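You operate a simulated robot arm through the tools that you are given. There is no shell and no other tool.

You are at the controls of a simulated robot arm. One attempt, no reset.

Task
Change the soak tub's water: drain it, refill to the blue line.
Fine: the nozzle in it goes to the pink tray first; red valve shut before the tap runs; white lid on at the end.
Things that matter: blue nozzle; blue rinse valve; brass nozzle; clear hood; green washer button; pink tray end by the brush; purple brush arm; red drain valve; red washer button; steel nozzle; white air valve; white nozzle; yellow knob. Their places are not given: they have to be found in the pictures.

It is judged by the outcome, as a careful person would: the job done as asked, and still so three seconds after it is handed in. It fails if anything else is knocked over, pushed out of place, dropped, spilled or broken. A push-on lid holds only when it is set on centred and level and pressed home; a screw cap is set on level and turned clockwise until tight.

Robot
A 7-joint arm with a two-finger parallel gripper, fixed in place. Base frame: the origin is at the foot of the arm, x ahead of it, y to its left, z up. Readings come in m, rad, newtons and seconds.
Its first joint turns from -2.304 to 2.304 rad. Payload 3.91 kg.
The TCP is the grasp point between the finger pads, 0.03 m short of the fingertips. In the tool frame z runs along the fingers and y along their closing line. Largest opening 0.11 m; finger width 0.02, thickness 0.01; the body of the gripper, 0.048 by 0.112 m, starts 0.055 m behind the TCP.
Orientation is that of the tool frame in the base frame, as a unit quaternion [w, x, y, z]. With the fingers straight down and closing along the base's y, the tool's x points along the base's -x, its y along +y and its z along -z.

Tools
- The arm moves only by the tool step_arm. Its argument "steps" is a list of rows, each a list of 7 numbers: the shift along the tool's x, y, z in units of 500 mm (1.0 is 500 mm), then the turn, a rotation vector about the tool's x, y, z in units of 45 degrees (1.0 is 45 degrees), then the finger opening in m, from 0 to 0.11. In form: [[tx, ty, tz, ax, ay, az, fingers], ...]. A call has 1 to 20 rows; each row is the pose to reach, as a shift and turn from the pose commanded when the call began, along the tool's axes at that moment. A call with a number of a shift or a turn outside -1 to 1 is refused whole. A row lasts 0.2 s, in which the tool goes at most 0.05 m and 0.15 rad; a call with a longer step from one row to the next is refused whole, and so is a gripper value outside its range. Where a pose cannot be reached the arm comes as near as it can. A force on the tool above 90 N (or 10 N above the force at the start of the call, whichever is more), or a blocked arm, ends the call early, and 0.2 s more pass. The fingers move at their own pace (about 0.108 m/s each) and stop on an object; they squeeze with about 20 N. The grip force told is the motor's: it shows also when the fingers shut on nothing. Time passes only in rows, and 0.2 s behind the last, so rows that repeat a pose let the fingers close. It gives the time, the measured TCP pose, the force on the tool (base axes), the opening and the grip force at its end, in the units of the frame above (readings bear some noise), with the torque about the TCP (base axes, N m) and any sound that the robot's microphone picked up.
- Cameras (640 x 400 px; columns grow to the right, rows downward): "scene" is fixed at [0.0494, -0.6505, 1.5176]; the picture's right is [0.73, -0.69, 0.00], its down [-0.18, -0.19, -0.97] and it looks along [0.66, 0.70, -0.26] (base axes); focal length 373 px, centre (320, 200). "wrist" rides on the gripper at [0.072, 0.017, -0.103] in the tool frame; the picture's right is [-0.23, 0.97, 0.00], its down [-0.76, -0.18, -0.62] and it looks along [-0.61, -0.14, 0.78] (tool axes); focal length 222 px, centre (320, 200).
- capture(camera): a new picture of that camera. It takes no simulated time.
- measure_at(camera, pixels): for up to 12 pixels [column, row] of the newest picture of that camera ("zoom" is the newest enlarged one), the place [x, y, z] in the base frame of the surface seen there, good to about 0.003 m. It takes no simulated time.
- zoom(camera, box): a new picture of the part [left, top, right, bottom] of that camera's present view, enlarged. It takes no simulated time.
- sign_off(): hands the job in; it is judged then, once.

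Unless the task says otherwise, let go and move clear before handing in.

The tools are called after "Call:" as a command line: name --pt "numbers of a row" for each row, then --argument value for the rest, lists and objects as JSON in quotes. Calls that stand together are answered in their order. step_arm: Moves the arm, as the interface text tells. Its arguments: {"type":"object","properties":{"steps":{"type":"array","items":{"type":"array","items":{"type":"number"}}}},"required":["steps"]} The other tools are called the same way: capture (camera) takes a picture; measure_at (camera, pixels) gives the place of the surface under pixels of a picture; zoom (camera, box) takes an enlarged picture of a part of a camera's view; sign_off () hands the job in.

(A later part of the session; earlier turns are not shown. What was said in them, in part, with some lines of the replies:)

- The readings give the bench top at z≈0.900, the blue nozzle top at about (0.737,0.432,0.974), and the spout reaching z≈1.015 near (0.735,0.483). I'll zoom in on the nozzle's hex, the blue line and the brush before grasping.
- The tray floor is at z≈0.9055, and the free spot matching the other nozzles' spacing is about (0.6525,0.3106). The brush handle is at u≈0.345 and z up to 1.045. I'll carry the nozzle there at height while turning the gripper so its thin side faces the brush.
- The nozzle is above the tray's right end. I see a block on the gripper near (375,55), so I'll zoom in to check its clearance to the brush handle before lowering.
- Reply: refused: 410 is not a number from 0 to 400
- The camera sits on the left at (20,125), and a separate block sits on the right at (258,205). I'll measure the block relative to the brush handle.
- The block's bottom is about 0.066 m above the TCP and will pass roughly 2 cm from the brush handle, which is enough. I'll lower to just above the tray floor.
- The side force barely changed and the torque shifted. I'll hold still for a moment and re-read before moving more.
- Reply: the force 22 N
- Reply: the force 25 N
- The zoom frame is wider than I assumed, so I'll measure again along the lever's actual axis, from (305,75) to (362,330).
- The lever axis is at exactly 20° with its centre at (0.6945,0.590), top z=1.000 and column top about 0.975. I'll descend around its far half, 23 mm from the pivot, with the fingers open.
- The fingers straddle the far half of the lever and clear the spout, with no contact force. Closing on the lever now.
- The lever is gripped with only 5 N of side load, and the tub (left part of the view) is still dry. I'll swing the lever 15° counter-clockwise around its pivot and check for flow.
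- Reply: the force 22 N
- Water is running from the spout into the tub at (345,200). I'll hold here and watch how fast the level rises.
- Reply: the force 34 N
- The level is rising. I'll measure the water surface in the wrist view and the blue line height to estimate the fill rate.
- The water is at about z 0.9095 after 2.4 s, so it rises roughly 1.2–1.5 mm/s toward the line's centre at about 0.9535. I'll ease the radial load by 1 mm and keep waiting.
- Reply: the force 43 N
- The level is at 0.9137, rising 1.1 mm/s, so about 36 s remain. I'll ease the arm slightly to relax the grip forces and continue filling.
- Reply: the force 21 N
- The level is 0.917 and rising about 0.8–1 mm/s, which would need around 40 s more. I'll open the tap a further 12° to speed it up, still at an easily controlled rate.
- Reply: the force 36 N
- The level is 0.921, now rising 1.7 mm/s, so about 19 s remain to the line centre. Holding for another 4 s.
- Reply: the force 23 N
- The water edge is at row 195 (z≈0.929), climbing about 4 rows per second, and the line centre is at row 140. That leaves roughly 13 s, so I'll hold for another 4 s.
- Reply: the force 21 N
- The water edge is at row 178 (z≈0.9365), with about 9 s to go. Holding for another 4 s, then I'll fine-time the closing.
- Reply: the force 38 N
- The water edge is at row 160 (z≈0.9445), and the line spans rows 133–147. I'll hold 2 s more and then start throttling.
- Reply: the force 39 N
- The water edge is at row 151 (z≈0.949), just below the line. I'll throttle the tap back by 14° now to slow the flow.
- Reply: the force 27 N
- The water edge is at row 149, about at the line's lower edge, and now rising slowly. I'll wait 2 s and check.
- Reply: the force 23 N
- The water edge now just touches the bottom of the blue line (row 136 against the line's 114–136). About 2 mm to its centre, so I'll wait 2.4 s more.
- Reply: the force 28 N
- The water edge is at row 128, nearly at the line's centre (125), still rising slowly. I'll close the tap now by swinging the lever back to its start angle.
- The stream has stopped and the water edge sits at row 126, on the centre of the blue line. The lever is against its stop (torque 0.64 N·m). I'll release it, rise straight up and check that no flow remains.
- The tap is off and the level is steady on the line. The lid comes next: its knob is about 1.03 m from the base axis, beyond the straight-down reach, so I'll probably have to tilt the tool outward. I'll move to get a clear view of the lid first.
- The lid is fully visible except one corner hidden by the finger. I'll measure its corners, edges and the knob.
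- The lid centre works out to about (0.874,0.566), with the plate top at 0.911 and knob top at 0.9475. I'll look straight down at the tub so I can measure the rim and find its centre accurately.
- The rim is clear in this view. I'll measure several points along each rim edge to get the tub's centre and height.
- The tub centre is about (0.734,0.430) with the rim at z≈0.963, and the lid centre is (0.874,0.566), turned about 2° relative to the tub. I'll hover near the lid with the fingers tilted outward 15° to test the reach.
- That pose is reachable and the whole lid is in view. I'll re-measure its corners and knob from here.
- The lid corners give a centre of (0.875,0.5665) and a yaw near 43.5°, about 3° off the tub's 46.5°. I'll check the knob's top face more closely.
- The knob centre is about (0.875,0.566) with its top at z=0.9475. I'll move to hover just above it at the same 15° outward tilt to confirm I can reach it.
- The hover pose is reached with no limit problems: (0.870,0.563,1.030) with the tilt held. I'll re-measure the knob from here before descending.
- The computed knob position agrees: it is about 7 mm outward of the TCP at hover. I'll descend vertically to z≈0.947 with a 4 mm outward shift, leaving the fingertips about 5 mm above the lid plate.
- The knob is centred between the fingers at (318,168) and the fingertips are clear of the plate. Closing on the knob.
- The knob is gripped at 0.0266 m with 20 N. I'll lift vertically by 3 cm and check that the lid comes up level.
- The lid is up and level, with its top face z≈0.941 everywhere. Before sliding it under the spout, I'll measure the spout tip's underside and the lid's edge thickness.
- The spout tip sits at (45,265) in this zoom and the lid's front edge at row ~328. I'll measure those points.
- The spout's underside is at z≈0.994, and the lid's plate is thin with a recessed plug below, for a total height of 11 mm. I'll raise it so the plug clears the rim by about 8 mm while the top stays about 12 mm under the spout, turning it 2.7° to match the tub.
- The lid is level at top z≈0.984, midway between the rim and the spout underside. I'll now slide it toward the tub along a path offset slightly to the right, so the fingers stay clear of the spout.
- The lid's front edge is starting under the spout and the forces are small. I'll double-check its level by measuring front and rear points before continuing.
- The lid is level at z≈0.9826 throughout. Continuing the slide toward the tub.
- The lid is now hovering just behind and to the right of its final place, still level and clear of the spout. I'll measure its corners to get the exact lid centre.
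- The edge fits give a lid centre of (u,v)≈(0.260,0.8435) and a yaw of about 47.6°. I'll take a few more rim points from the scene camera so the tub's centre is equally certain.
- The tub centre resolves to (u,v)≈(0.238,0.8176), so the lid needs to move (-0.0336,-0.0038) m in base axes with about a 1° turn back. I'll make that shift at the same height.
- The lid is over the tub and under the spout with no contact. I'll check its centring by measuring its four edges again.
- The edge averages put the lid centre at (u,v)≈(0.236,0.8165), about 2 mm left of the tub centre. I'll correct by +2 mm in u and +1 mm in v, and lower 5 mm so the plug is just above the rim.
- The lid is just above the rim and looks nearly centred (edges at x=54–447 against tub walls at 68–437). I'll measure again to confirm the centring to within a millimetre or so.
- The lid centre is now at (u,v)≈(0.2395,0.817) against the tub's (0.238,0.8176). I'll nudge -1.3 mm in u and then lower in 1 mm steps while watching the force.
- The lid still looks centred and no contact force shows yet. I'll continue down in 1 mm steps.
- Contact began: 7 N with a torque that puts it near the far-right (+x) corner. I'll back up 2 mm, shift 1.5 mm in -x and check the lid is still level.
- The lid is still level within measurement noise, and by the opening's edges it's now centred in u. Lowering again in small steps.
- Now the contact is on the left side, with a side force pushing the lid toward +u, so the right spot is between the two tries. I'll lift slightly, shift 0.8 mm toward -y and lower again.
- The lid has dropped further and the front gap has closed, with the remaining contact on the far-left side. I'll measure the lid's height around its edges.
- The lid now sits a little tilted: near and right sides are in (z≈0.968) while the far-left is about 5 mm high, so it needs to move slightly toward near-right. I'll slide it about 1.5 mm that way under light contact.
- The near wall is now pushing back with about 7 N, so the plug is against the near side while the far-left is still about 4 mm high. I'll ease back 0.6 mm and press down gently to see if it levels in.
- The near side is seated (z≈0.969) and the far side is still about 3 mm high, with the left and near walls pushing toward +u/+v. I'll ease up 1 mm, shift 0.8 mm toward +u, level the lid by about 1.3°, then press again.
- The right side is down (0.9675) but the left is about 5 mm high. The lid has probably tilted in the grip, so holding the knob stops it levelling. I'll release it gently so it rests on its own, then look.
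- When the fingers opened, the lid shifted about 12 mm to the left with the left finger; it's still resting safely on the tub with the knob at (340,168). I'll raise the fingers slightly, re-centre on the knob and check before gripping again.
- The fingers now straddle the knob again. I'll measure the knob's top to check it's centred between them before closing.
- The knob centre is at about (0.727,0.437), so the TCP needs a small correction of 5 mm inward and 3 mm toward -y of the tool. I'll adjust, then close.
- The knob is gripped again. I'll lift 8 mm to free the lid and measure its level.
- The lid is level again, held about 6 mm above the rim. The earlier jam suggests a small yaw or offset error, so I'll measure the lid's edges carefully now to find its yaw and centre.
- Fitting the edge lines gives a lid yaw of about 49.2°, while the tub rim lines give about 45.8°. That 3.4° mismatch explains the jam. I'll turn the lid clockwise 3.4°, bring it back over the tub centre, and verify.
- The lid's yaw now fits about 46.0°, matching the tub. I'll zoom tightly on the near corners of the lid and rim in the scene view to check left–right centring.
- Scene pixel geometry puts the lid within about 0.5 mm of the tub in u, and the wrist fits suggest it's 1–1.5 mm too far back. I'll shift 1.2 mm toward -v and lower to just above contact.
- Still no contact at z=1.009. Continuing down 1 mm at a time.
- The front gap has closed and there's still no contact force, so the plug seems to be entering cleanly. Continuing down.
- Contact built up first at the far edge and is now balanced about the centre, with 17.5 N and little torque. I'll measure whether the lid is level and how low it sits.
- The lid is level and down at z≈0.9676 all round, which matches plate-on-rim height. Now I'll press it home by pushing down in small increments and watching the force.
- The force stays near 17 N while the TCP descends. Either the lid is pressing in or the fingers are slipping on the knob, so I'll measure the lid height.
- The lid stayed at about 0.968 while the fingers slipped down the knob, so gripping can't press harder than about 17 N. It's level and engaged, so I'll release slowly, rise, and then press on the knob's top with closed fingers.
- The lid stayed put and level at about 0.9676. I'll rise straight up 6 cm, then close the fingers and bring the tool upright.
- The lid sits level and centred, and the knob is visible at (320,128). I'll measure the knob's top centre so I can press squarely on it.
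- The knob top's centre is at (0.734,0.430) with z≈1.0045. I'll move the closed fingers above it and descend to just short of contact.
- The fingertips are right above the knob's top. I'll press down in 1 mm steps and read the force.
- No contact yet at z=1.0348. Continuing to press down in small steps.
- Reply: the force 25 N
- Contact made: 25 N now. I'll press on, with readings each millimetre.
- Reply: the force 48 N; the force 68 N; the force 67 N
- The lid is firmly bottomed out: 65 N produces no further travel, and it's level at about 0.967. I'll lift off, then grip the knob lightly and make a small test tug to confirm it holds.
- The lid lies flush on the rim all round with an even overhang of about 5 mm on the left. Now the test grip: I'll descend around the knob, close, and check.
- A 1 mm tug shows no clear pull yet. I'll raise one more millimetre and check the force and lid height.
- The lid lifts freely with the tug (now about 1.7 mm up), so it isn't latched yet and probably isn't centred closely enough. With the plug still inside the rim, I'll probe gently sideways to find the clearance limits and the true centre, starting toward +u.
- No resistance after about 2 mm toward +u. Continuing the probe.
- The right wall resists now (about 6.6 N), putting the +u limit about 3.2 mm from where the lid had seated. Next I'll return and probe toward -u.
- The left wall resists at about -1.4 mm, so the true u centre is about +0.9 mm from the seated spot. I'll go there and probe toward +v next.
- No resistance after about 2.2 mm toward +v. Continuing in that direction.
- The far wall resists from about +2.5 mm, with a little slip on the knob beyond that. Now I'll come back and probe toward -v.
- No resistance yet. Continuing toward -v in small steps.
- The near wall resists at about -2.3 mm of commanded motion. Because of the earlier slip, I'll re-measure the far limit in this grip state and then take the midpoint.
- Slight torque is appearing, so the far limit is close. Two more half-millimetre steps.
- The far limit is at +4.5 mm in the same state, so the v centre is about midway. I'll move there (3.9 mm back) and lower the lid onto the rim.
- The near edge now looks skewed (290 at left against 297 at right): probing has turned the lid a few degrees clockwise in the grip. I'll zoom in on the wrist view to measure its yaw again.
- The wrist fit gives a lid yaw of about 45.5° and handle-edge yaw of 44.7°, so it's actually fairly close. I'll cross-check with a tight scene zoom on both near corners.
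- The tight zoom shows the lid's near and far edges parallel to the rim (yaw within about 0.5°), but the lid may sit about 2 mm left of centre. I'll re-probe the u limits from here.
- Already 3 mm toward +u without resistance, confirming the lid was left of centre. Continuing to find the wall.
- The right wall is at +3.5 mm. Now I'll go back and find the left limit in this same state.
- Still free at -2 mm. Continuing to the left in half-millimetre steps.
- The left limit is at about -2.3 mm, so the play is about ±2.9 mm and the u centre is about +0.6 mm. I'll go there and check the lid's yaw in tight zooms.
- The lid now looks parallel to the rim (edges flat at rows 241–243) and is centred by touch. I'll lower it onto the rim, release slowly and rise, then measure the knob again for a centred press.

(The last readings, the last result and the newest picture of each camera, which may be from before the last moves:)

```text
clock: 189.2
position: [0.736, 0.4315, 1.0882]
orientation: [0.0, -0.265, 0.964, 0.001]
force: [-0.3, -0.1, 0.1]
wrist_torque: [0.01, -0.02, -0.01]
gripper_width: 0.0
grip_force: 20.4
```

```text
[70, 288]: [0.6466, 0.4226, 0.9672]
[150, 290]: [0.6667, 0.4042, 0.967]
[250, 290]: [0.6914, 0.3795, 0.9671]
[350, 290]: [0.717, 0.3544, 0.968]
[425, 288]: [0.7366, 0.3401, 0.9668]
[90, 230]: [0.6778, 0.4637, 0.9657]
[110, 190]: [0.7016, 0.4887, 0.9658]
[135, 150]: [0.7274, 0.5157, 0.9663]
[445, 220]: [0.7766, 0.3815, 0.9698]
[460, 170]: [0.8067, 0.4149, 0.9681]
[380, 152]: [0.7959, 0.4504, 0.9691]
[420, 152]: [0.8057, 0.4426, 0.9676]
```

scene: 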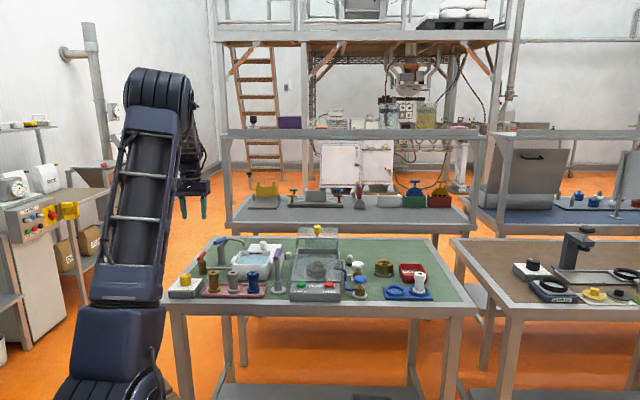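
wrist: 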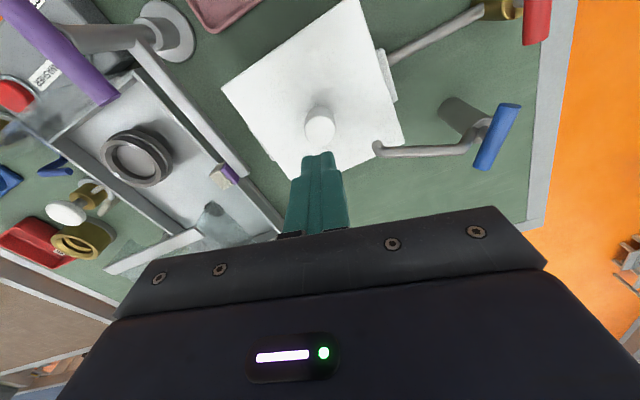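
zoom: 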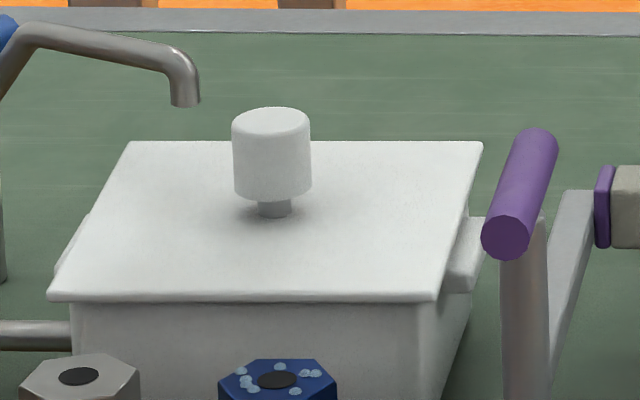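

The lid rests level with z≈0.967 all round. From this clear view I'll compare how far the tub's two handles stick out past the lid on each side, as a check on centring.

Call:
zoom --camera "wrist" --box '[215, 80, 315, 190]'

Call:
zoom --camera "wrist" --box '[340, 0, 440, 110]'

Call:
zoom --camera "wrist" --box '[215, 0, 375, 100]'

```text
3.64 times, centred on (265, 135) of wrist
```

zoom: 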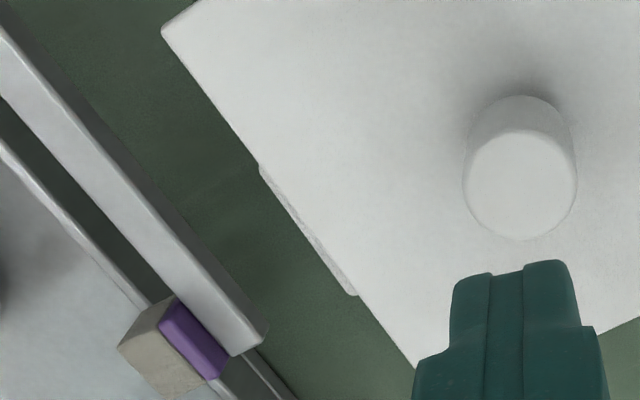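

```text
3.64 times, centred on (390, 55) of wrist
```

zoom: 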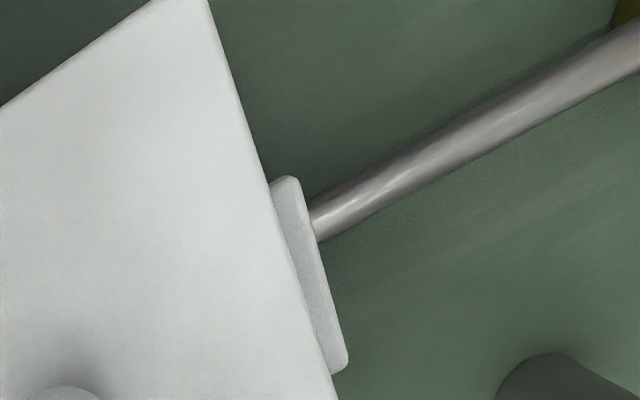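

```text
4.00 times, centred on (295, 50) of wrist
```

zoom: 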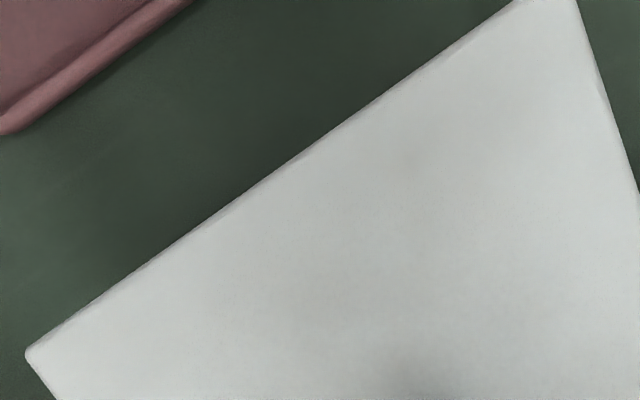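

By handle geometry the tub centre is (u,v)≈(0.228,0.822), and the lid is at (0.229,0.822), within about 1 mm. The knob is right under the TCP. I'll press down on it again, harder this time, up to about 80 N.

Call:
step_arm --pt "0 0 0.03 0 0 0 0.0" --pt "0 0 0.06 0 0 0 0.0" --pt "0 0 0.09 0 0 0 0.0" --pt "0 0 0.105 0 0 0 0.0" --pt "0 0 0.105 0 0 0 0.0"

Call:
step_arm --pt "0 0 0.002 0 0 0 0.0" --pt "0 0 0.004 0 0 0 0.0" --pt "0 0 0.006 0 0 0 0.0" --pt "0 0 0.006 0 0 0 0.0"

Call:
step_arm --pt "0 0 0.002 0 0 0 0.0" --pt "0 0 0.004 0 0 0 0.0" --pt "0 0 0.004 0 0 0 0.0"

```text
clock: 190.4
position: [0.7357, 0.4318, 1.0365]
orientation: [0.0, -0.266, 0.964, 0.0]
force: [0.8, 0.0, 0.0]
wrist_torque: [0.0, -0.01, -0.02]
gripper_width: 0.0
grip_force: 20.2
```

```text
clock: 191.4
position: [0.7374, 0.4313, 1.0328]
orientation: [0.001, -0.265, 0.964, 0.001]
force: [0.8, 0.3, 0.3]
wrist_torque: [0.04, 0.04, 0.02]
gripper_width: 0.0
grip_force: 20.0
```

```text
clock: 192.2
position: [0.7366, 0.4315, 1.034]
orientation: [0.001, -0.266, 0.964, 0.001]
force: [-2.2, -4.0, 25.8]
wrist_torque: [-0.14, 0.11, -0.03]
gripper_width: 0.0
grip_force: 20.0
```

Contact at 26 N. Pressing further in steps.

Call:
step_arm --pt "0 0 0.002 0 0 0 0.0" --pt "0 0 0.004 0 0 0 0.0" --pt "0 0 0.004 0 0 0 0.0"

Call:
step_arm --pt "0 0 0.001 0 0 0 0.0" --pt "0 0 0.002 0 0 0 0.0" --pt "0 0 0.002 0 0 0 0.0" --pt "0 0 0.002 0 0 0 0.0"

```text
clock: 193.0
position: [0.7356, 0.4319, 1.034]
orientation: [0.003, -0.266, 0.964, 0.001]
force: [-3.8, -4.6, 71.1]
wrist_torque: [-0.25, 0.28, 0.08]
gripper_width: 0.0
grip_force: 20.3
```

```text
clock: 194.0
position: [0.7362, 0.4321, 1.034]
orientation: [0.005, -0.266, 0.964, 0.001]
force: [3.4, -6.0, 75.5]
wrist_torque: [-0.29, 0.08, 0.07]
gripper_width: 0.0
grip_force: 20.4
```

The press reached 75 N with the lid staying level. I'll lift off and repeat the gentle tug test.

Call:
step_arm --pt "0 0 -0.01 0 0 0 0.0" --pt "0 0 -0.04 0 0 0 0.0" --pt "0 0 -0.08 0 0 0 0.02" --pt "0 0 -0.08 0 0 0 0.04" --pt "0 0 -0.08 0 0 0 0.055" --pt "0 0 -0.08 0 0 0 0.055"

Call:
step_arm --pt "0 0 0.04 0 0 0 0.055" --pt "0 0 0.08 0 0 0 0.055" --pt "0 0 0.12 0 0 0 0.055" --pt "0 0 0.138 0 0 0 0.055" --pt "0 0 0.138 0 0 0 0.045" --pt "0 0 0.138 0 0 0 0.035" --pt "0 0 0.138 0 0 0 0.028" --pt "0 0 0.138 0 0 0 0.02" --pt "0 0 0.138 0 0 0 0.02"

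Call:
step_arm --pt "0 0 -0.002 0 0 0 0.02" --pt "0 0 -0.003 0 0 0 0.02" --pt "0 0 -0.003 0 0 0 0.02"

```text
clock: 195.4
position: [0.7367, 0.4324, 1.0702]
orientation: [0.0, -0.266, 0.964, 0.0]
force: [0.3, -0.3, 0.5]
wrist_torque: [0.0, 0.05, 0.0]
gripper_width: 0.0547
grip_force: 0.0
```

```text
clock: 197.4
position: [0.7379, 0.432, 1.0001]
orientation: [0.0, -0.266, 0.964, 0.0]
force: [-0.5, -0.6, 0.6]
wrist_torque: [-0.02, 0.0, -0.02]
gripper_width: 0.0263
grip_force: 19.9
```

```text
clock: 198.2
position: [0.7374, 0.4325, 1.0018]
orientation: [0.001, -0.266, 0.964, 0.0]
force: [2.1, 2.6, -0.1]
wrist_torque: [0.11, -0.17, -0.13]
gripper_width: 0.0264
grip_force: 19.9
```

The tug reading shows almost no vertical force. I'll measure the lid's height to see whether it lifted.

Call:
zoom --camera "scene" --box '[225, 235, 289, 275]'

Call:
measure_at --camera "zoom" --pixels '[[70, 288], [150, 290], [250, 290], [350, 290], [425, 288], [90, 230], [110, 190], [135, 150], [445, 220], [460, 170], [380, 152], [420, 152]]'

Call:
zoom --camera "scene" --box '[256, 256, 276, 268]'

Call:
zoom --camera "scene" --box '[222, 256, 242, 268]'

```text
10.00 times, centred on (257, 255) of scene
```

zoom: 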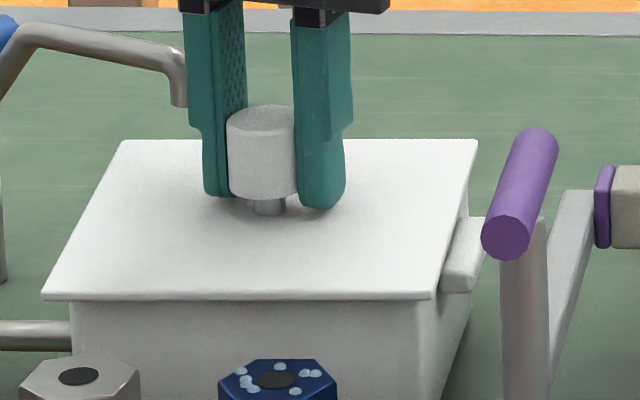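

```text
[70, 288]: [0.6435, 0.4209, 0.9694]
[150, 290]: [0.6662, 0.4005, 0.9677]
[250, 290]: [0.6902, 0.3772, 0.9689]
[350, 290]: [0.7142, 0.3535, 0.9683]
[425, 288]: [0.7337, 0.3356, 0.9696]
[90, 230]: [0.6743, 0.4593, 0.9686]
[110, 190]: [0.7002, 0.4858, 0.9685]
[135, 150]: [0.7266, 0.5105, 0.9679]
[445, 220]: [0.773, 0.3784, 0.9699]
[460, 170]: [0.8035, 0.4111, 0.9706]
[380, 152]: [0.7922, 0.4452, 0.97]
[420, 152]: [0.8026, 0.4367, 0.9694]
```

```text
16.00 times, centred on (266, 262) of scene
```

zoom: 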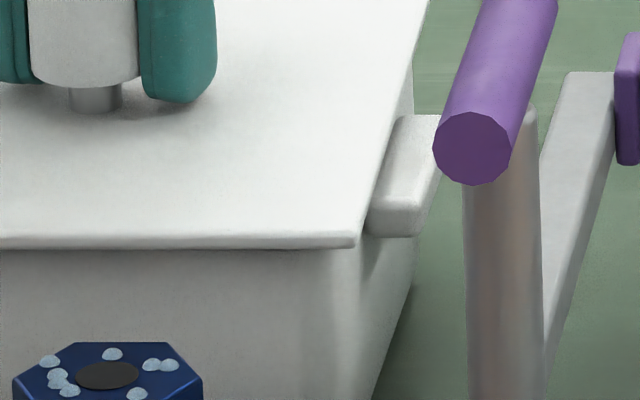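

```text
16.00 times, centred on (232, 262) of scene
```

zoom: 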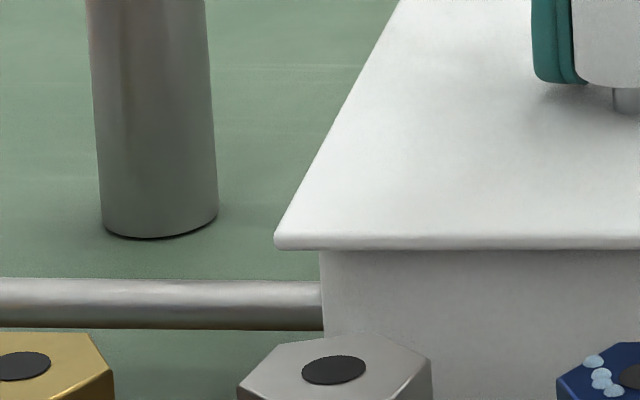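

The lid is still free (it rose 1.5 mm) and the re-grip moved it about 2 mm to the left. A better way is to keep it gripped and centred, lower it, and press with the fingertips directly on the plate. First I'll re-measure its position against the handles.

Call:
capture --camera "wrist"

Call:
zoom --camera "wrist" --box '[170, 100, 330, 200]'

Call:
zoom --camera "wrist" --box '[330, 40, 490, 140]'

Call:
zoom --camera "wrist" --box '[170, 0, 330, 100]'

```text
taken
```

wrist: 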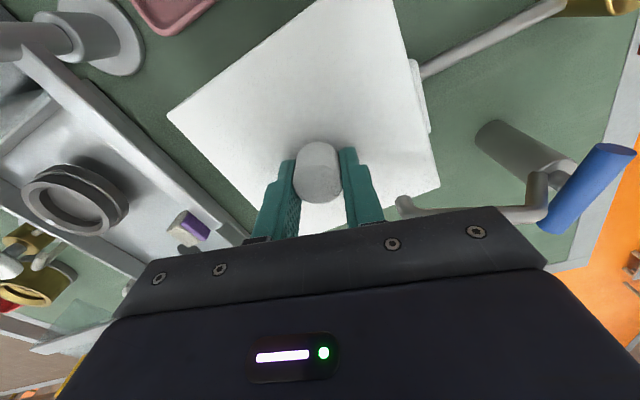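

```text
4.00 times, centred on (250, 150) of wrist
```

zoom: 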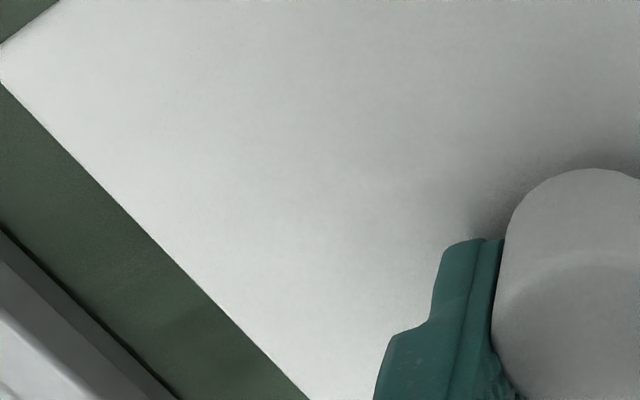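

```text
4.00 times, centred on (410, 90) of wrist
```

zoom: 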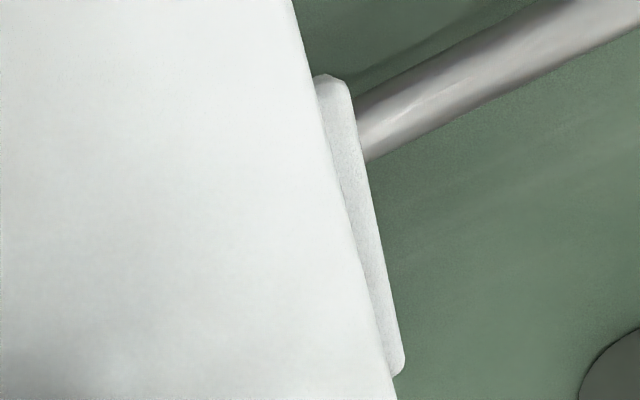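

```text
4.00 times, centred on (250, 50) of wrist
```

zoom: 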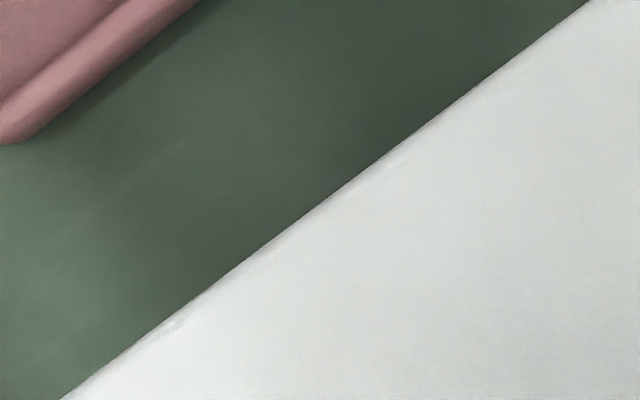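

The lid is now centred in u (handle protrusion 6.8 mm against the ideal 7.2) but sits about 3 mm too near. While still gripping, I'll shift +3.2 mm in v, turn it 1° clockwise, and check for wall contact.

Call:
step_arm --pt "-0.002 0.0003 -0.001 0 0 0.007 0.02" --pt "-0.004 0.0006 -0.001 0 0 0.014 0.02" --pt "-0.0064 0.0009 -0.001 0 0 0.022 0.02" --pt "-0.0064 0.0009 -0.001 0 0 0.022 0.02"

Call:
capture --camera "wrist"

Call:
zoom --camera "wrist" --box '[330, 40, 490, 140]'

Call:
zoom --camera "wrist" --box '[170, 0, 330, 100]'

Call:
zoom --camera "wrist" --box '[370, 110, 470, 210]'

```text
clock: 199.2
position: [0.7398, 0.4336, 1.0]
orientation: [-0.001, -0.257, 0.966, 0.0]
force: [-0.1, -0.5, -0.3]
wrist_torque: [-0.01, -0.01, -0.02]
gripper_width: 0.0263
grip_force: 19.9
```

```text
taken
```

wrist: 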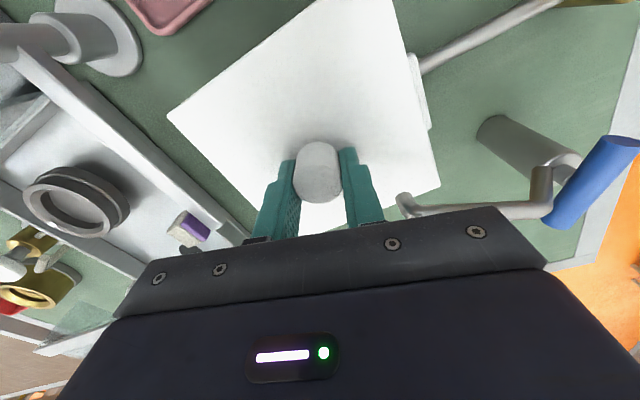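

```text
4.00 times, centred on (410, 90) of wrist
```

zoom: 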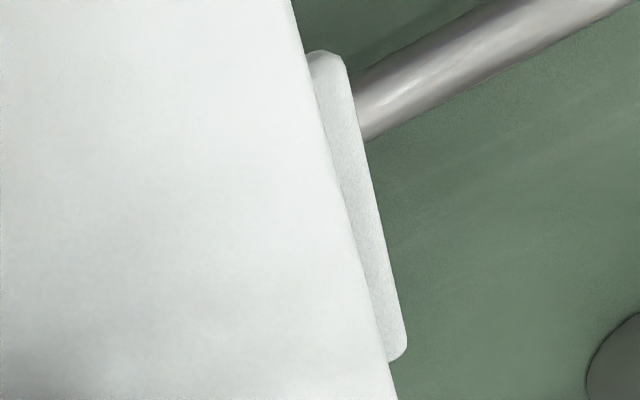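

```text
4.00 times, centred on (250, 50) of wrist
```

zoom: 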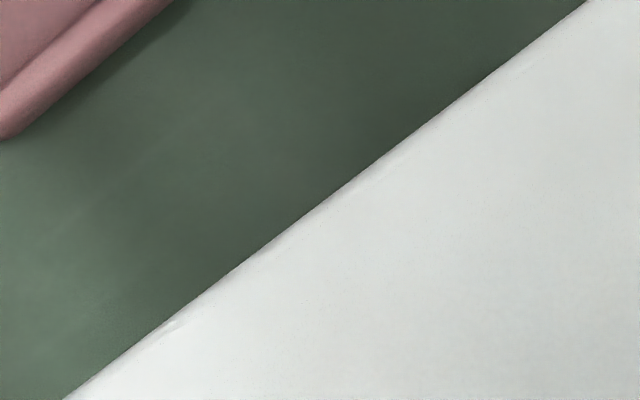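

```text
4.00 times, centred on (420, 160) of wrist
```

zoom: 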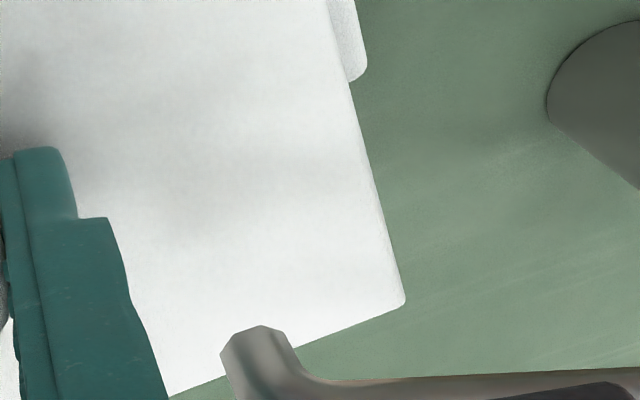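

The lid now measures within about 0.5 mm of the tub centre in both directions, with matching yaw and no wall contact. I'll lower it home while gripped and keep going until the fingertips press on the plate.

Call:
step_arm --pt "0 0 0.002 0 0 0 0.02" --pt "0 0 0.004 0 0 0 0.02" --pt "0 0 0.004 0 0 0 0.02"

Call:
step_arm --pt "0 0 0.002 0 0 0 0.02" --pt "0 0 0.004 0 0 0 0.02" --pt "0 0 0.004 0 0 0 0.02"

Call:
step_arm --pt "0 0 0.002 0 0 0 0.02" --pt "0 0 0.004 0 0 0 0.02" --pt "0 0 0.004 0 0 0 0.02"

```text
clock: 200.0
position: [0.7385, 0.433, 1.0]
orientation: [0.0, -0.257, 0.966, 0.0]
force: [-1.5, -2.0, 13.9]
wrist_torque: [-0.18, 0.31, -0.08]
gripper_width: 0.0262
grip_force: 19.8
```

```text
clock: 200.8
position: [0.7384, 0.4346, 0.998]
orientation: [0.0, -0.257, 0.966, 0.0]
force: [4.1, 4.7, 16.4]
wrist_torque: [0.02, -0.01, -0.15]
gripper_width: 0.0264
grip_force: 19.7
```

```text
clock: 201.6
position: [0.7386, 0.434, 0.9985]
orientation: [0.002, -0.258, 0.966, 0.001]
force: [2.4, 0.1, 33.3]
wrist_torque: [-0.2, 0.18, -0.05]
gripper_width: 0.0263
grip_force: 19.4
```

The fingertips are on the plate now (33 N). Pressing further while still holding the knob.

Call:
step_arm --pt "0 0 0.002 0 0 0 0.02" --pt "0 0 0.002 0 0 0 0.02"

Call:
step_arm --pt "0 0 0.002 0 0 0 0.02" --pt "0 0 0.002 0 0 0 0.02"

Call:
step_arm --pt "0 0 0.0005 0 0 0 0.02" --pt "0 0 0.0005 0 0 0 0.02" --pt "0 0 0.0005 0 0 0 0.02"

Call:
zoom --camera "scene" --box '[225, 235, 289, 275]'

Call:
measure_at --camera "zoom" --pixels '[[70, 288], [150, 290], [250, 290], [350, 290], [425, 288], [90, 230], [110, 190], [135, 150], [445, 220], [460, 170], [380, 152], [420, 152]]'

```text
clock: 202.2
position: [0.7388, 0.4337, 0.999]
orientation: [0.003, -0.258, 0.966, 0.002]
force: [11.8, 12.5, 50.2]
wrist_torque: [0.08, -0.12, -0.14]
gripper_width: 0.0265
grip_force: 19.6
```

```text
clock: 202.8
position: [0.7381, 0.4339, 0.9973]
orientation: [0.003, -0.257, 0.967, 0.001]
force: [9.8, 9.0, 67.9]
wrist_torque: [0.02, -0.14, 0.0]
gripper_width: 0.0261
grip_force: 20.0
```

```text
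clock: 203.6
position: [0.7384, 0.4332, 0.9982]
orientation: [0.003, -0.258, 0.966, 0.001]
force: [12.8, 6.4, 66.0]
wrist_torque: [0.03, -0.28, -0.04]
gripper_width: 0.0262
grip_force: 19.6
```

```text
10.00 times, centred on (257, 255) of scene
```

zoom: 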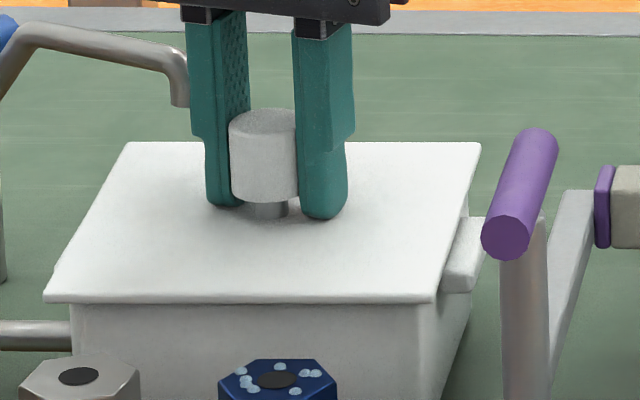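

```text
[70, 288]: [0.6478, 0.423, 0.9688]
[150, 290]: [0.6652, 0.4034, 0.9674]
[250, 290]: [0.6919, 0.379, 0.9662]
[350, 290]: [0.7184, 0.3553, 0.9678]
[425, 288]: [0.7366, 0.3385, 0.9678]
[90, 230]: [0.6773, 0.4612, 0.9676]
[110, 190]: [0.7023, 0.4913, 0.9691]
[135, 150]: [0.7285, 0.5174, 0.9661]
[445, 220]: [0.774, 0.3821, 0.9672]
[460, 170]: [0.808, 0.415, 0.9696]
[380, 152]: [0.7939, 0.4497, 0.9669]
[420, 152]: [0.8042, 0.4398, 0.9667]
```

Pressed with about 67 N while gripped, centred and level (z≈0.9676). I'll unload in half-millimetre steps and watch whether the lid resists being lifted.

Call:
step_arm --pt "0 0 -0.004 0 0 0 0.02" --pt "0 0 -0.006 0 0 0 0.02" --pt "0 0 -0.006 0 0 0 0.02"

Call:
step_arm --pt "0 0 -0.001 0 0 0 0.02" --pt "0 0 -0.001 0 0 0 0.02"

Call:
step_arm --pt "0 0 -0.001 0 0 0 0.02" --pt "0 0 -0.001 0 0 0 0.02"

Call:
step_arm --pt "0 0 -0.001 0 0 0 0.02" --pt "0 0 -0.001 0 0 0 0.02"

```text
clock: 204.4
position: [0.7381, 0.4332, 0.9982]
orientation: [0.0, -0.257, 0.966, 0.0]
force: [14.3, 7.4, 43.8]
wrist_torque: [0.22, -0.41, -0.04]
gripper_width: 0.0263
grip_force: 19.6
```

```text
clock: 205.0
position: [0.7373, 0.4327, 0.9973]
orientation: [0.001, -0.258, 0.966, 0.0]
force: [7.8, 9.4, 36.8]
wrist_torque: [0.32, -0.37, 0.02]
gripper_width: 0.0266
grip_force: 20.5
```

```text
clock: 205.6
position: [0.7375, 0.4328, 0.9972]
orientation: [0.0, -0.258, 0.966, 0.0]
force: [-0.1, 8.9, 23.6]
wrist_torque: [0.3, -0.24, 0.07]
gripper_width: 0.0264
grip_force: 19.9
```

```text
clock: 206.2
position: [0.7385, 0.4319, 0.9982]
orientation: [-0.001, -0.257, 0.966, 0.0]
force: [-3.5, -1.1, 9.2]
wrist_torque: [-0.16, 0.47, -0.04]
gripper_width: 0.0265
grip_force: 19.9
```

Unloading smoothly (9 N now). A few more half-millimetre steps to see whether it holds or lifts.

Call:
step_arm --pt "0 0 -0.001 0 0 0 0.02" --pt "0 0 -0.001 0 0 0 0.02"

Call:
step_arm --pt "0 0 -0.001 0 0 0 0.02" --pt "0 0 -0.001 0 0 0 0.02"

Call:
step_arm --pt "0 0 -0.0005 0 0 0 0.02" --pt "0 0 -0.0005 0 0 0 0.02"

```text
clock: 206.8
position: [0.7389, 0.4331, 0.9982]
orientation: [0.0, -0.257, 0.966, 0.0]
force: [-0.8, 0.2, 0.5]
wrist_torque: [0.04, 0.04, 0.0]
gripper_width: 0.026
grip_force: 19.7
```

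```text
clock: 207.4
position: [0.7394, 0.4334, 1.0004]
orientation: [0.0, -0.258, 0.966, 0.0]
force: [0.2, 0.2, 0.8]
wrist_torque: [0.03, -0.02, 0.01]
gripper_width: 0.0265
grip_force: 19.9
```

```text
clock: 208.0
position: [0.7403, 0.4333, 0.9993]
orientation: [0.0, -0.257, 0.966, 0.0]
force: [0.1, 0.2, -0.9]
wrist_torque: [0.01, -0.01, -0.01]
gripper_width: 0.0265
grip_force: 20.3
```

The lid lifts with no resistance, so it simply rests on its plug rather than snapping. I'll set it home again from this centred grip, press firmly once more, and hold it there briefly.

Call:
step_arm --pt "0 0 0.002 0 0 0 0.02" --pt "0 0 0.004 0 0 0 0.02" --pt "0 0 0.006 0 0 0 0.02" --pt "0 0 0.006 0 0 0 0.02"

Call:
step_arm --pt "0 0 0.002 0 0 0 0.02" --pt "0 0 0.004 0 0 0 0.02" --pt "0 0 0.004 0 0 0 0.02"

Call:
step_arm --pt "0 0 0.002 0 0 0 0.02" --pt "0 0 0.003 0 0 0 0.02" --pt "0 0 0.003 0 0 0 0.02"

```text
clock: 209.0
position: [0.7395, 0.4319, 0.9985]
orientation: [0.002, -0.257, 0.966, 0.0]
force: [0.1, -1.9, 28.1]
wrist_torque: [-0.22, 0.33, -0.07]
gripper_width: 0.0263
grip_force: 19.7
```

```text
clock: 209.8
position: [0.7395, 0.433, 0.9977]
orientation: [0.003, -0.258, 0.966, 0.001]
force: [-1.6, -8.0, 69.9]
wrist_torque: [-0.4, 0.39, -0.16]
gripper_width: 0.0264
grip_force: 20.0
```

```text
clock: 210.6
position: [0.7402, 0.4332, 0.9967]
orientation: [0.004, -0.257, 0.966, 0.001]
force: [-2.4, -8.3, 81.5]
wrist_torque: [-0.4, 0.3, 0.0]
gripper_width: 0.0264
grip_force: 20.2
```

Holding at 81 N. I'll keep it a moment, then ease off and release.

Call:
step_arm --pt "0 0 0 0 0 0 0.02" --pt "0 0 0 0 0 0 0.02" --pt "0 0 0 0 0 0 0.02" --pt "0 0 0 0 0 0 0.02"

Call:
step_arm --pt "0 0 -0.004 0 0 0 0.02" --pt "0 0 -0.007 0 0 0 0.02" --pt "0 0 -0.01 0 0 0 0.02" --pt "0 0 -0.01 0 0 0 0.02"

```text
clock: 211.6
position: [0.7391, 0.4324, 0.9976]
orientation: [0.004, -0.257, 0.966, 0.002]
force: [-2.0, -7.4, 81.9]
wrist_torque: [-0.35, 0.16, -0.02]
gripper_width: 0.0263
grip_force: 20.0
```

```text
clock: 212.6
position: [0.7387, 0.434, 0.998]
orientation: [0.0, -0.257, 0.967, 0.001]
force: [13.3, 4.2, 38.4]
wrist_torque: [0.42, -0.67, -0.06]
gripper_width: 0.0264
grip_force: 19.5
```

Down to 38 N. Easing off the rest in small steps before opening the fingers.

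Call:
step_arm --pt "0 0 -0.002 0 0 0 0.02" --pt "0 0 -0.002 0 0 0 0.02"

Call:
step_arm --pt "0 0 -0.001 0 0 0 0.02" --pt "0 0 -0.001 0 0 0 0.02"

```text
clock: 213.2
position: [0.7376, 0.4324, 0.9986]
orientation: [-0.001, -0.258, 0.966, -0.001]
force: [2.5, -4.4, 14.4]
wrist_torque: [0.19, -0.29, -0.15]
gripper_width: 0.0264
grip_force: 19.8
```

```text
clock: 213.8
position: [0.7393, 0.4345, 1.0003]
orientation: [0.0, -0.258, 0.966, 0.0]
force: [0.6, 0.2, -0.7]
wrist_torque: [0.02, -0.04, 0.02]
gripper_width: 0.0261
grip_force: 19.7
```

The force is about zero now. I'll set it back 0.5–1 mm so it rests on the rim, open the fingers slowly, and rise.

Call:
step_arm --pt "0 0 0.001 0 0 0 0.02" --pt "0 0 0.002 0 0 0 0.02" --pt "0 0 0.002 0 0 0 0.026" --pt "0 0 0.002 0 0 0 0.028" --pt "0 0 0.002 0 0 0 0.032" --pt "0 0 0.002 0 0 0 0.038" --pt "0 0 0.002 0 0 0 0.046" --pt "0 0 0.002 0 0 0 0.05" --pt "0 0 -0.02 0 0 0 0.05" --pt "0 0 -0.08 0 0 0 0.05" --pt "0 0 -0.15 0 0 0 0.05" --pt "0 0 -0.2 0 0 0 0.05" --pt "0 0 -0.2 0 0 0 0.02" --pt "0 0 -0.2 0 0 0 0.0" --pt "0 0 -0.2 0 0 0 0.0"

Call:
capture --camera "wrist"

Call:
zoom --camera "scene" --box '[225, 235, 289, 275]'

Call:
measure_at --camera "zoom" --pixels '[[70, 288], [150, 290], [250, 290], [350, 290], [425, 288], [90, 230], [110, 190], [135, 150], [445, 220], [460, 170], [380, 152], [420, 152]]'

Call:
zoom --camera "wrist" --box '[215, 80, 315, 190]'

Call:
zoom --camera "wrist" --box '[340, 0, 440, 110]'

```text
clock: 217.0
position: [0.7347, 0.4353, 1.0999]
orientation: [0.0, -0.257, 0.967, 0.0]
force: [0.2, 0.4, 0.4]
wrist_torque: [-0.01, 0.0, 0.02]
gripper_width: 0.0002
grip_force: 20.1
```

```text
taken
```

wrist: 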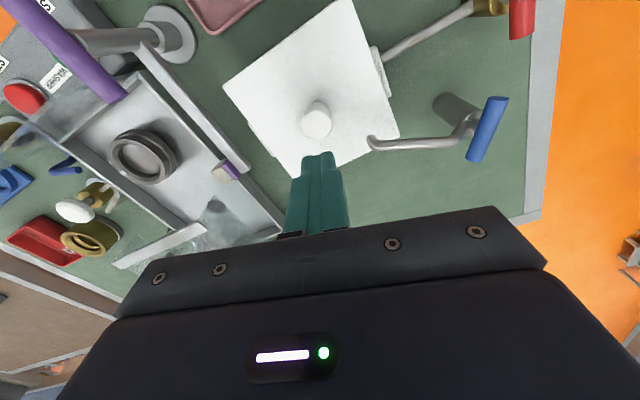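

```text
10.00 times, centred on (257, 255) of scene
```

zoom: 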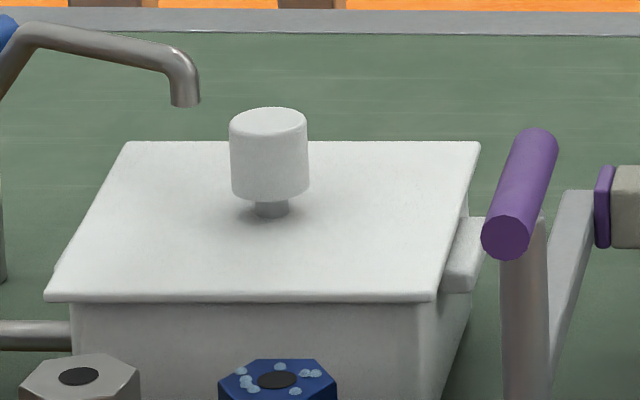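

```text
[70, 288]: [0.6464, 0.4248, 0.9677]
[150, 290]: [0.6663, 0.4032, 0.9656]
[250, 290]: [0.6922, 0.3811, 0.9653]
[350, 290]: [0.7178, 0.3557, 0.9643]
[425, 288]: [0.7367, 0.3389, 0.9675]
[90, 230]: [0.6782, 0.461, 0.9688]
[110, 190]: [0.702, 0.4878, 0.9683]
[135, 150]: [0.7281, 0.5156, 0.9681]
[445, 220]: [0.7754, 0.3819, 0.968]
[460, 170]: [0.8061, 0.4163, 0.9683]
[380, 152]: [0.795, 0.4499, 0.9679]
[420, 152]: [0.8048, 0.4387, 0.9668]
```

```text
3.64 times, centred on (265, 135) of wrist
```

zoom: 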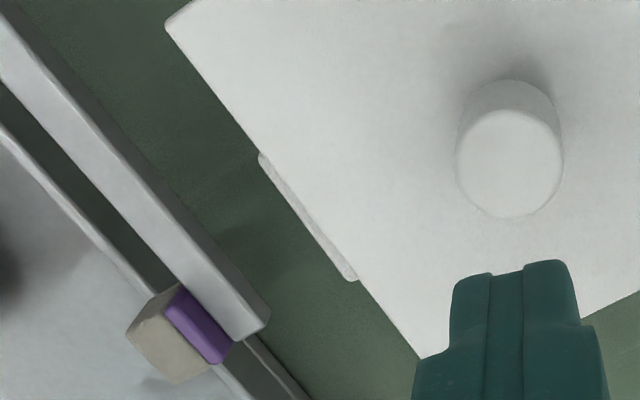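

```text
3.64 times, centred on (390, 55) of wrist
```

zoom: 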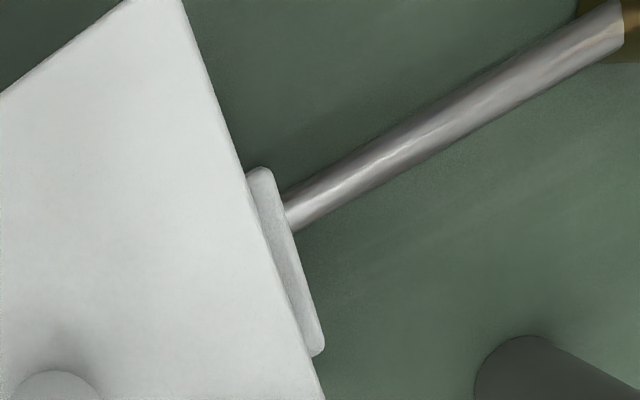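

After release the lid sits level (z≈0.967), centred within about 0.5 mm between the handles. I'll finish with a straight press on the knob's top, so the last action on the lid is pressing it home with no lifting afterwards.

Call:
step_arm --pt "0.003 -0.0026 0.03 0 0 0 0.0" --pt "0.003 -0.0026 0.07 0 0 0 0.0" --pt "0.003 -0.0026 0.11 0 0 0 0.0" --pt "0.003 -0.0026 0.126 0 0 0 0.0" --pt "0.003 -0.0026 0.126 0 0 0 0.0"

Call:
zoom --camera "scene" --box '[225, 225, 289, 265]'

Call:
step_arm --pt "0 0 0.002 0 0 0 0.0" --pt "0 0 0.004 0 0 0 0.0" --pt "0 0 0.006 0 0 0 0.0" --pt "0 0 0.006 0 0 0 0.0"

```text
clock: 218.2
position: [0.7355, 0.4307, 1.0384]
orientation: [0.001, -0.257, 0.966, 0.0]
force: [0.0, -0.3, 0.3]
wrist_torque: [-0.01, -0.05, 0.02]
gripper_width: 0.0
grip_force: 19.9
```

```text
10.00 times, centred on (257, 245) of scene
```

zoom: 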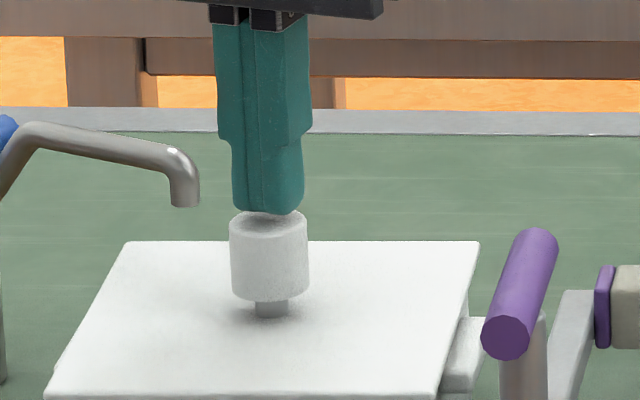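

```text
clock: 219.2
position: [0.7372, 0.4299, 1.0329]
orientation: [0.001, -0.258, 0.966, 0.001]
force: [-1.6, -0.5, 6.8]
wrist_torque: [-0.02, 0.03, 0.0]
gripper_width: 0.0
grip_force: 20.2
```

Contact at 7 N with the fingertips centred on the knob. Pressing down now in steps.

Call:
step_arm --pt "0 0 0.002 0 0 0 0.0" --pt "0 0 0.004 0 0 0 0.0" --pt "0 0 0.004 0 0 0 0.0"

Call:
step_arm --pt "0 0 0.002 0 0 0 0.0" --pt "0 0 0.0035 0 0 0 0.0" --pt "0 0 0.0035 0 0 0 0.0" --pt "0 0 0.0035 0 0 0 0.0"

```text
clock: 220.0
position: [0.7367, 0.4319, 1.0342]
orientation: [0.001, -0.257, 0.967, 0.001]
force: [-3.8, -3.5, 26.4]
wrist_torque: [-0.12, 0.11, 0.02]
gripper_width: 0.0002
grip_force: 20.0
```

```text
clock: 221.0
position: [0.7369, 0.4314, 1.0338]
orientation: [0.003, -0.257, 0.966, 0.001]
force: [13.3, 9.9, 63.6]
wrist_torque: [0.22, -0.23, 0.02]
gripper_width: 0.0
grip_force: 20.1
```

The press is at 64 N, but there's a 16 N sideways push that could drag the lid toward me when unloading. I'll shift the tool 2 mm toward +v to relax that before letting go.

Call:
step_arm --pt "-0.0019 0.0006 0 0 0 0 0.0" --pt "-0.0038 0.0011 0 0 0 0 0.0" --pt "-0.0038 0.0011 0 0 0 0 0.0"

Call:
step_arm --pt "0 0 0.001 0 0 0 0.0" --pt "0 0 0.002 0 0 0 0.0" --pt "0 0 0.002 0 0 0 0.0"

```text
clock: 221.8
position: [0.7367, 0.4302, 1.0337]
orientation: [0.003, -0.257, 0.966, 0.001]
force: [-10.6, -13.5, 77.8]
wrist_torque: [-0.46, 0.5, 0.06]
gripper_width: 0.0
grip_force: 20.0
```

```text
clock: 222.6
position: [0.7377, 0.4307, 1.0323]
orientation: [0.004, -0.257, 0.966, 0.001]
force: [-10.2, -17.0, 79.9]
wrist_torque: [-0.61, 0.5, 0.05]
gripper_width: 0.0
grip_force: 19.6
```

The pressure is at 80 N and the side load has flipped sign. I'll shift back 1 mm to cancel it, then lift straight off.

Call:
step_arm --pt "0.001 -0.0003 0 0 0 0 0.0" --pt "0.0019 -0.0006 0 0 0 0 0.0" --pt "0.0019 -0.0006 0 0 0 0 0.0"

```text
clock: 223.4
position: [0.7385, 0.4308, 1.0337]
orientation: [0.004, -0.258, 0.966, 0.002]
force: [-1.8, -9.5, 77.6]
wrist_torque: [-0.43, 0.24, -0.16]
gripper_width: 0.0
grip_force: 20.1
```

The side load is small now at 78 N of press. Lifting straight off quickly.

Call:
step_arm --pt "0 0 -0.04 0 0 0 0.0" --pt "0 0 -0.12 0 0 0 0.0" --pt "0 0 -0.2 0 0 0 0.0" --pt "0 0 -0.24 0 0 0 0.0" --pt "0 0 -0.24 0 0 0 0.0"

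Call:
capture --camera "wrist"

Call:
zoom --camera "wrist" --box '[215, 80, 315, 190]'

Call:
zoom --camera "wrist" --box '[335, 0, 435, 110]'

Call:
zoom --camera "scene" --box '[225, 235, 289, 275]'

Call:
measure_at --camera "zoom" --pixels '[[70, 288], [150, 290], [250, 290], [350, 290], [425, 288], [90, 230], [110, 190], [135, 150], [445, 220], [460, 170], [380, 152], [420, 152]]'

```text
clock: 224.6
position: [0.7415, 0.433, 1.1448]
orientation: [0.001, -0.257, 0.966, 0.0]
force: [0.3, 0.4, 0.2]
wrist_torque: [0.01, 0.02, -0.01]
gripper_width: 0.0
grip_force: 20.4
```

```text
taken
```

wrist: 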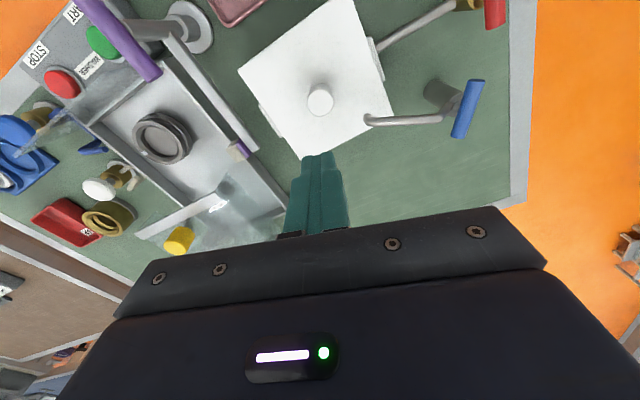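

```text
3.64 times, centred on (265, 135) of wrist
```

zoom: 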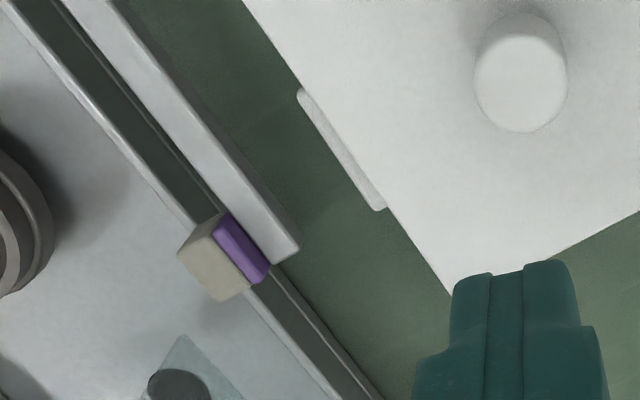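

```text
3.64 times, centred on (385, 55) of wrist
```

zoom: 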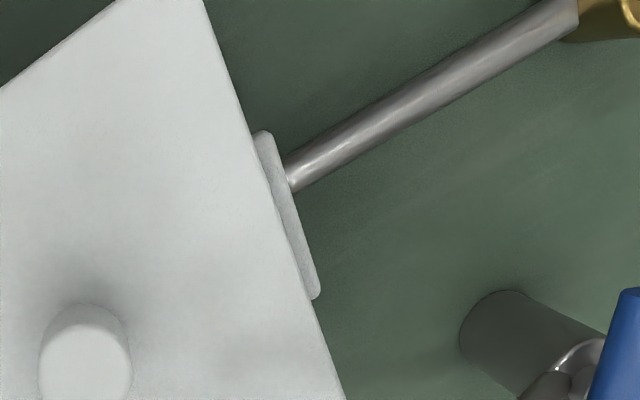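

```text
10.00 times, centred on (257, 255) of scene
```

zoom: 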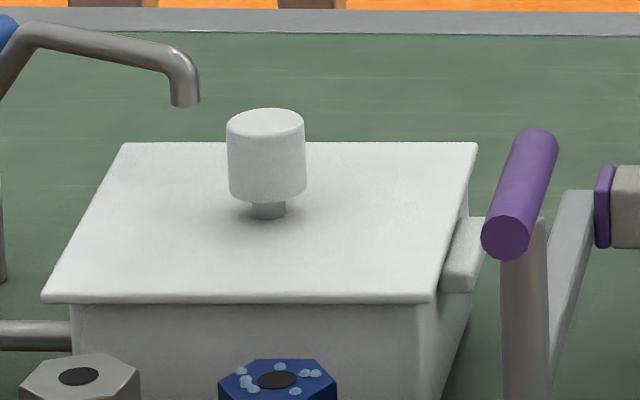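

```text
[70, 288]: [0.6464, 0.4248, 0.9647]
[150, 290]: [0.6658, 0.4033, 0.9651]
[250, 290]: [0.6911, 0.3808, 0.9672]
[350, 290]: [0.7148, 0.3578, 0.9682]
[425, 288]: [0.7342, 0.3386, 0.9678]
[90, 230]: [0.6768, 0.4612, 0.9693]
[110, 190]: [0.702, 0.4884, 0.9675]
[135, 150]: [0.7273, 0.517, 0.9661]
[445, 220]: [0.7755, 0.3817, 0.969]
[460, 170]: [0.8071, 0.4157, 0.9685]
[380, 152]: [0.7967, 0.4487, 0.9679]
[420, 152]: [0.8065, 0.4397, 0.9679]
```

The lid is on, level at about 0.967 and centred within roughly 1.4 mm. I'll move the arm up and clear, then check the whole scene one last time.

Call:
step_arm --pt "0 0 -0.06 0 0 0 0.02" --pt "0 0 -0.12 0 0 0 0.04" --pt "0.05 0 -0.18 0 0 0 0.06" --pt "0.12 0 -0.2 0 0 0 0.06" --pt "0.2 0 -0.2 0 0 0 0.06" --pt "0.28 0 -0.2 0 0 0 0.06" --pt "0.34 0 -0.2 0 0 0 0.06" --pt "0.34 0 -0.2 0 0 0 0.06"

Call:
capture --camera "scene"

Call:
zoom --camera "scene" --box '[165, 225, 305, 310]'

Call:
zoom --camera "scene" --box '[280, 220, 440, 320]'

Call:
capture --camera "wrist"

```text
clock: 226.4
position: [0.5899, 0.3485, 1.2483]
orientation: [0.0, -0.257, 0.966, 0.0]
force: [0.4, -0.8, -0.8]
wrist_torque: [-0.02, -0.01, -0.01]
gripper_width: 0.0601
grip_force: 0.0
```

```text
taken
```

scene: 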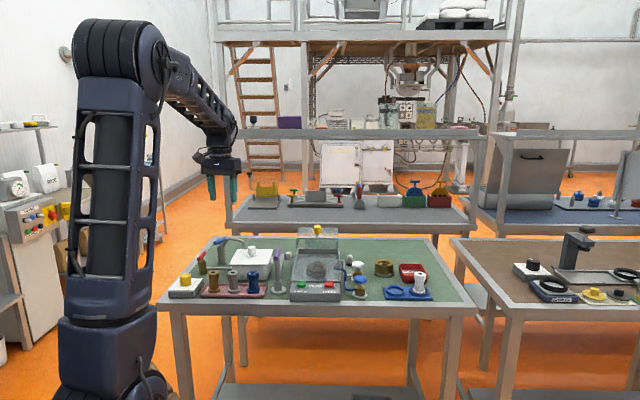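

```text
4.57 times, centred on (235, 268) of scene
```

zoom: 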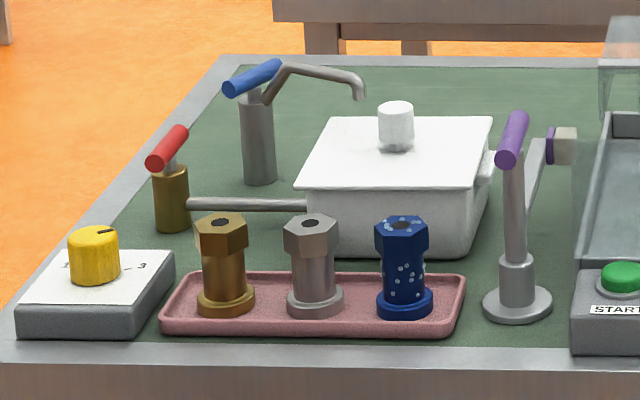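

```text
4.00 times, centred on (360, 270) of scene
```

zoom: 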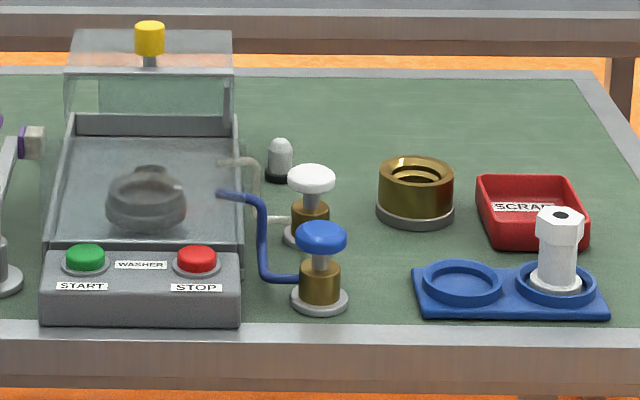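

```text
taken
```

wrist: 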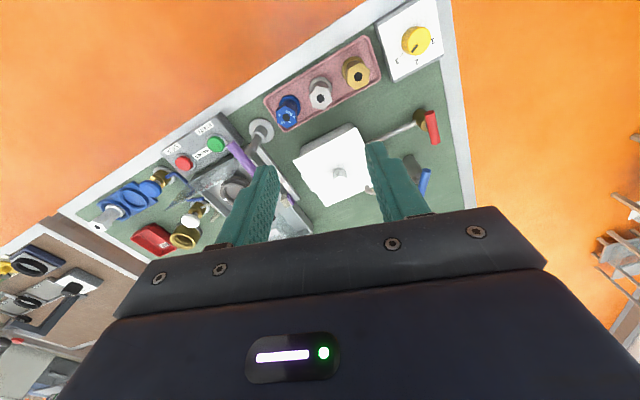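

The final pictures show the lid flush on the tub, the blue nozzle upright at the brush end of the pink tray (403,265), the red lever across its pipe and the tap off with no stream. Everything else on the bench is where it started and the arm is clear, so I'm handing in. One limit: the lid never clicked or resisted a lift; it rests level with its plug seated in the rim.

Call:
sign_off

```text
The job is handed in.
```

The soak tub's water has been changed and the job is handed in, but I can't confirm the white lid is locked on. It sits level and centred to within about 1.5 mm, with its plug inside the rim. I pressed it with up to about 80 N and it never clicked. Each time I tested it, it lifted off freely. After the last test I only pressed it down.

1. **Nozzle:** the blue nozzle came out first and stands upright on the pink tray, at the end by the brush.
2. **Drain:** I opened the red valve until the tub was empty, then shut it against its stop before running the tap.
3. **Refill:** I ran the tap until the water reached the middle of the blue line, then shut it. The level held steady with no drip.
4. **Lid:** the first try at seating it jammed because the lid was turned about 3° off the tub. At one point it slid about 12 mm across the rim when I let go of it. I straightened it and set it in again.

In the final pictures, everything else on the bench is where it started and the arm is clear.
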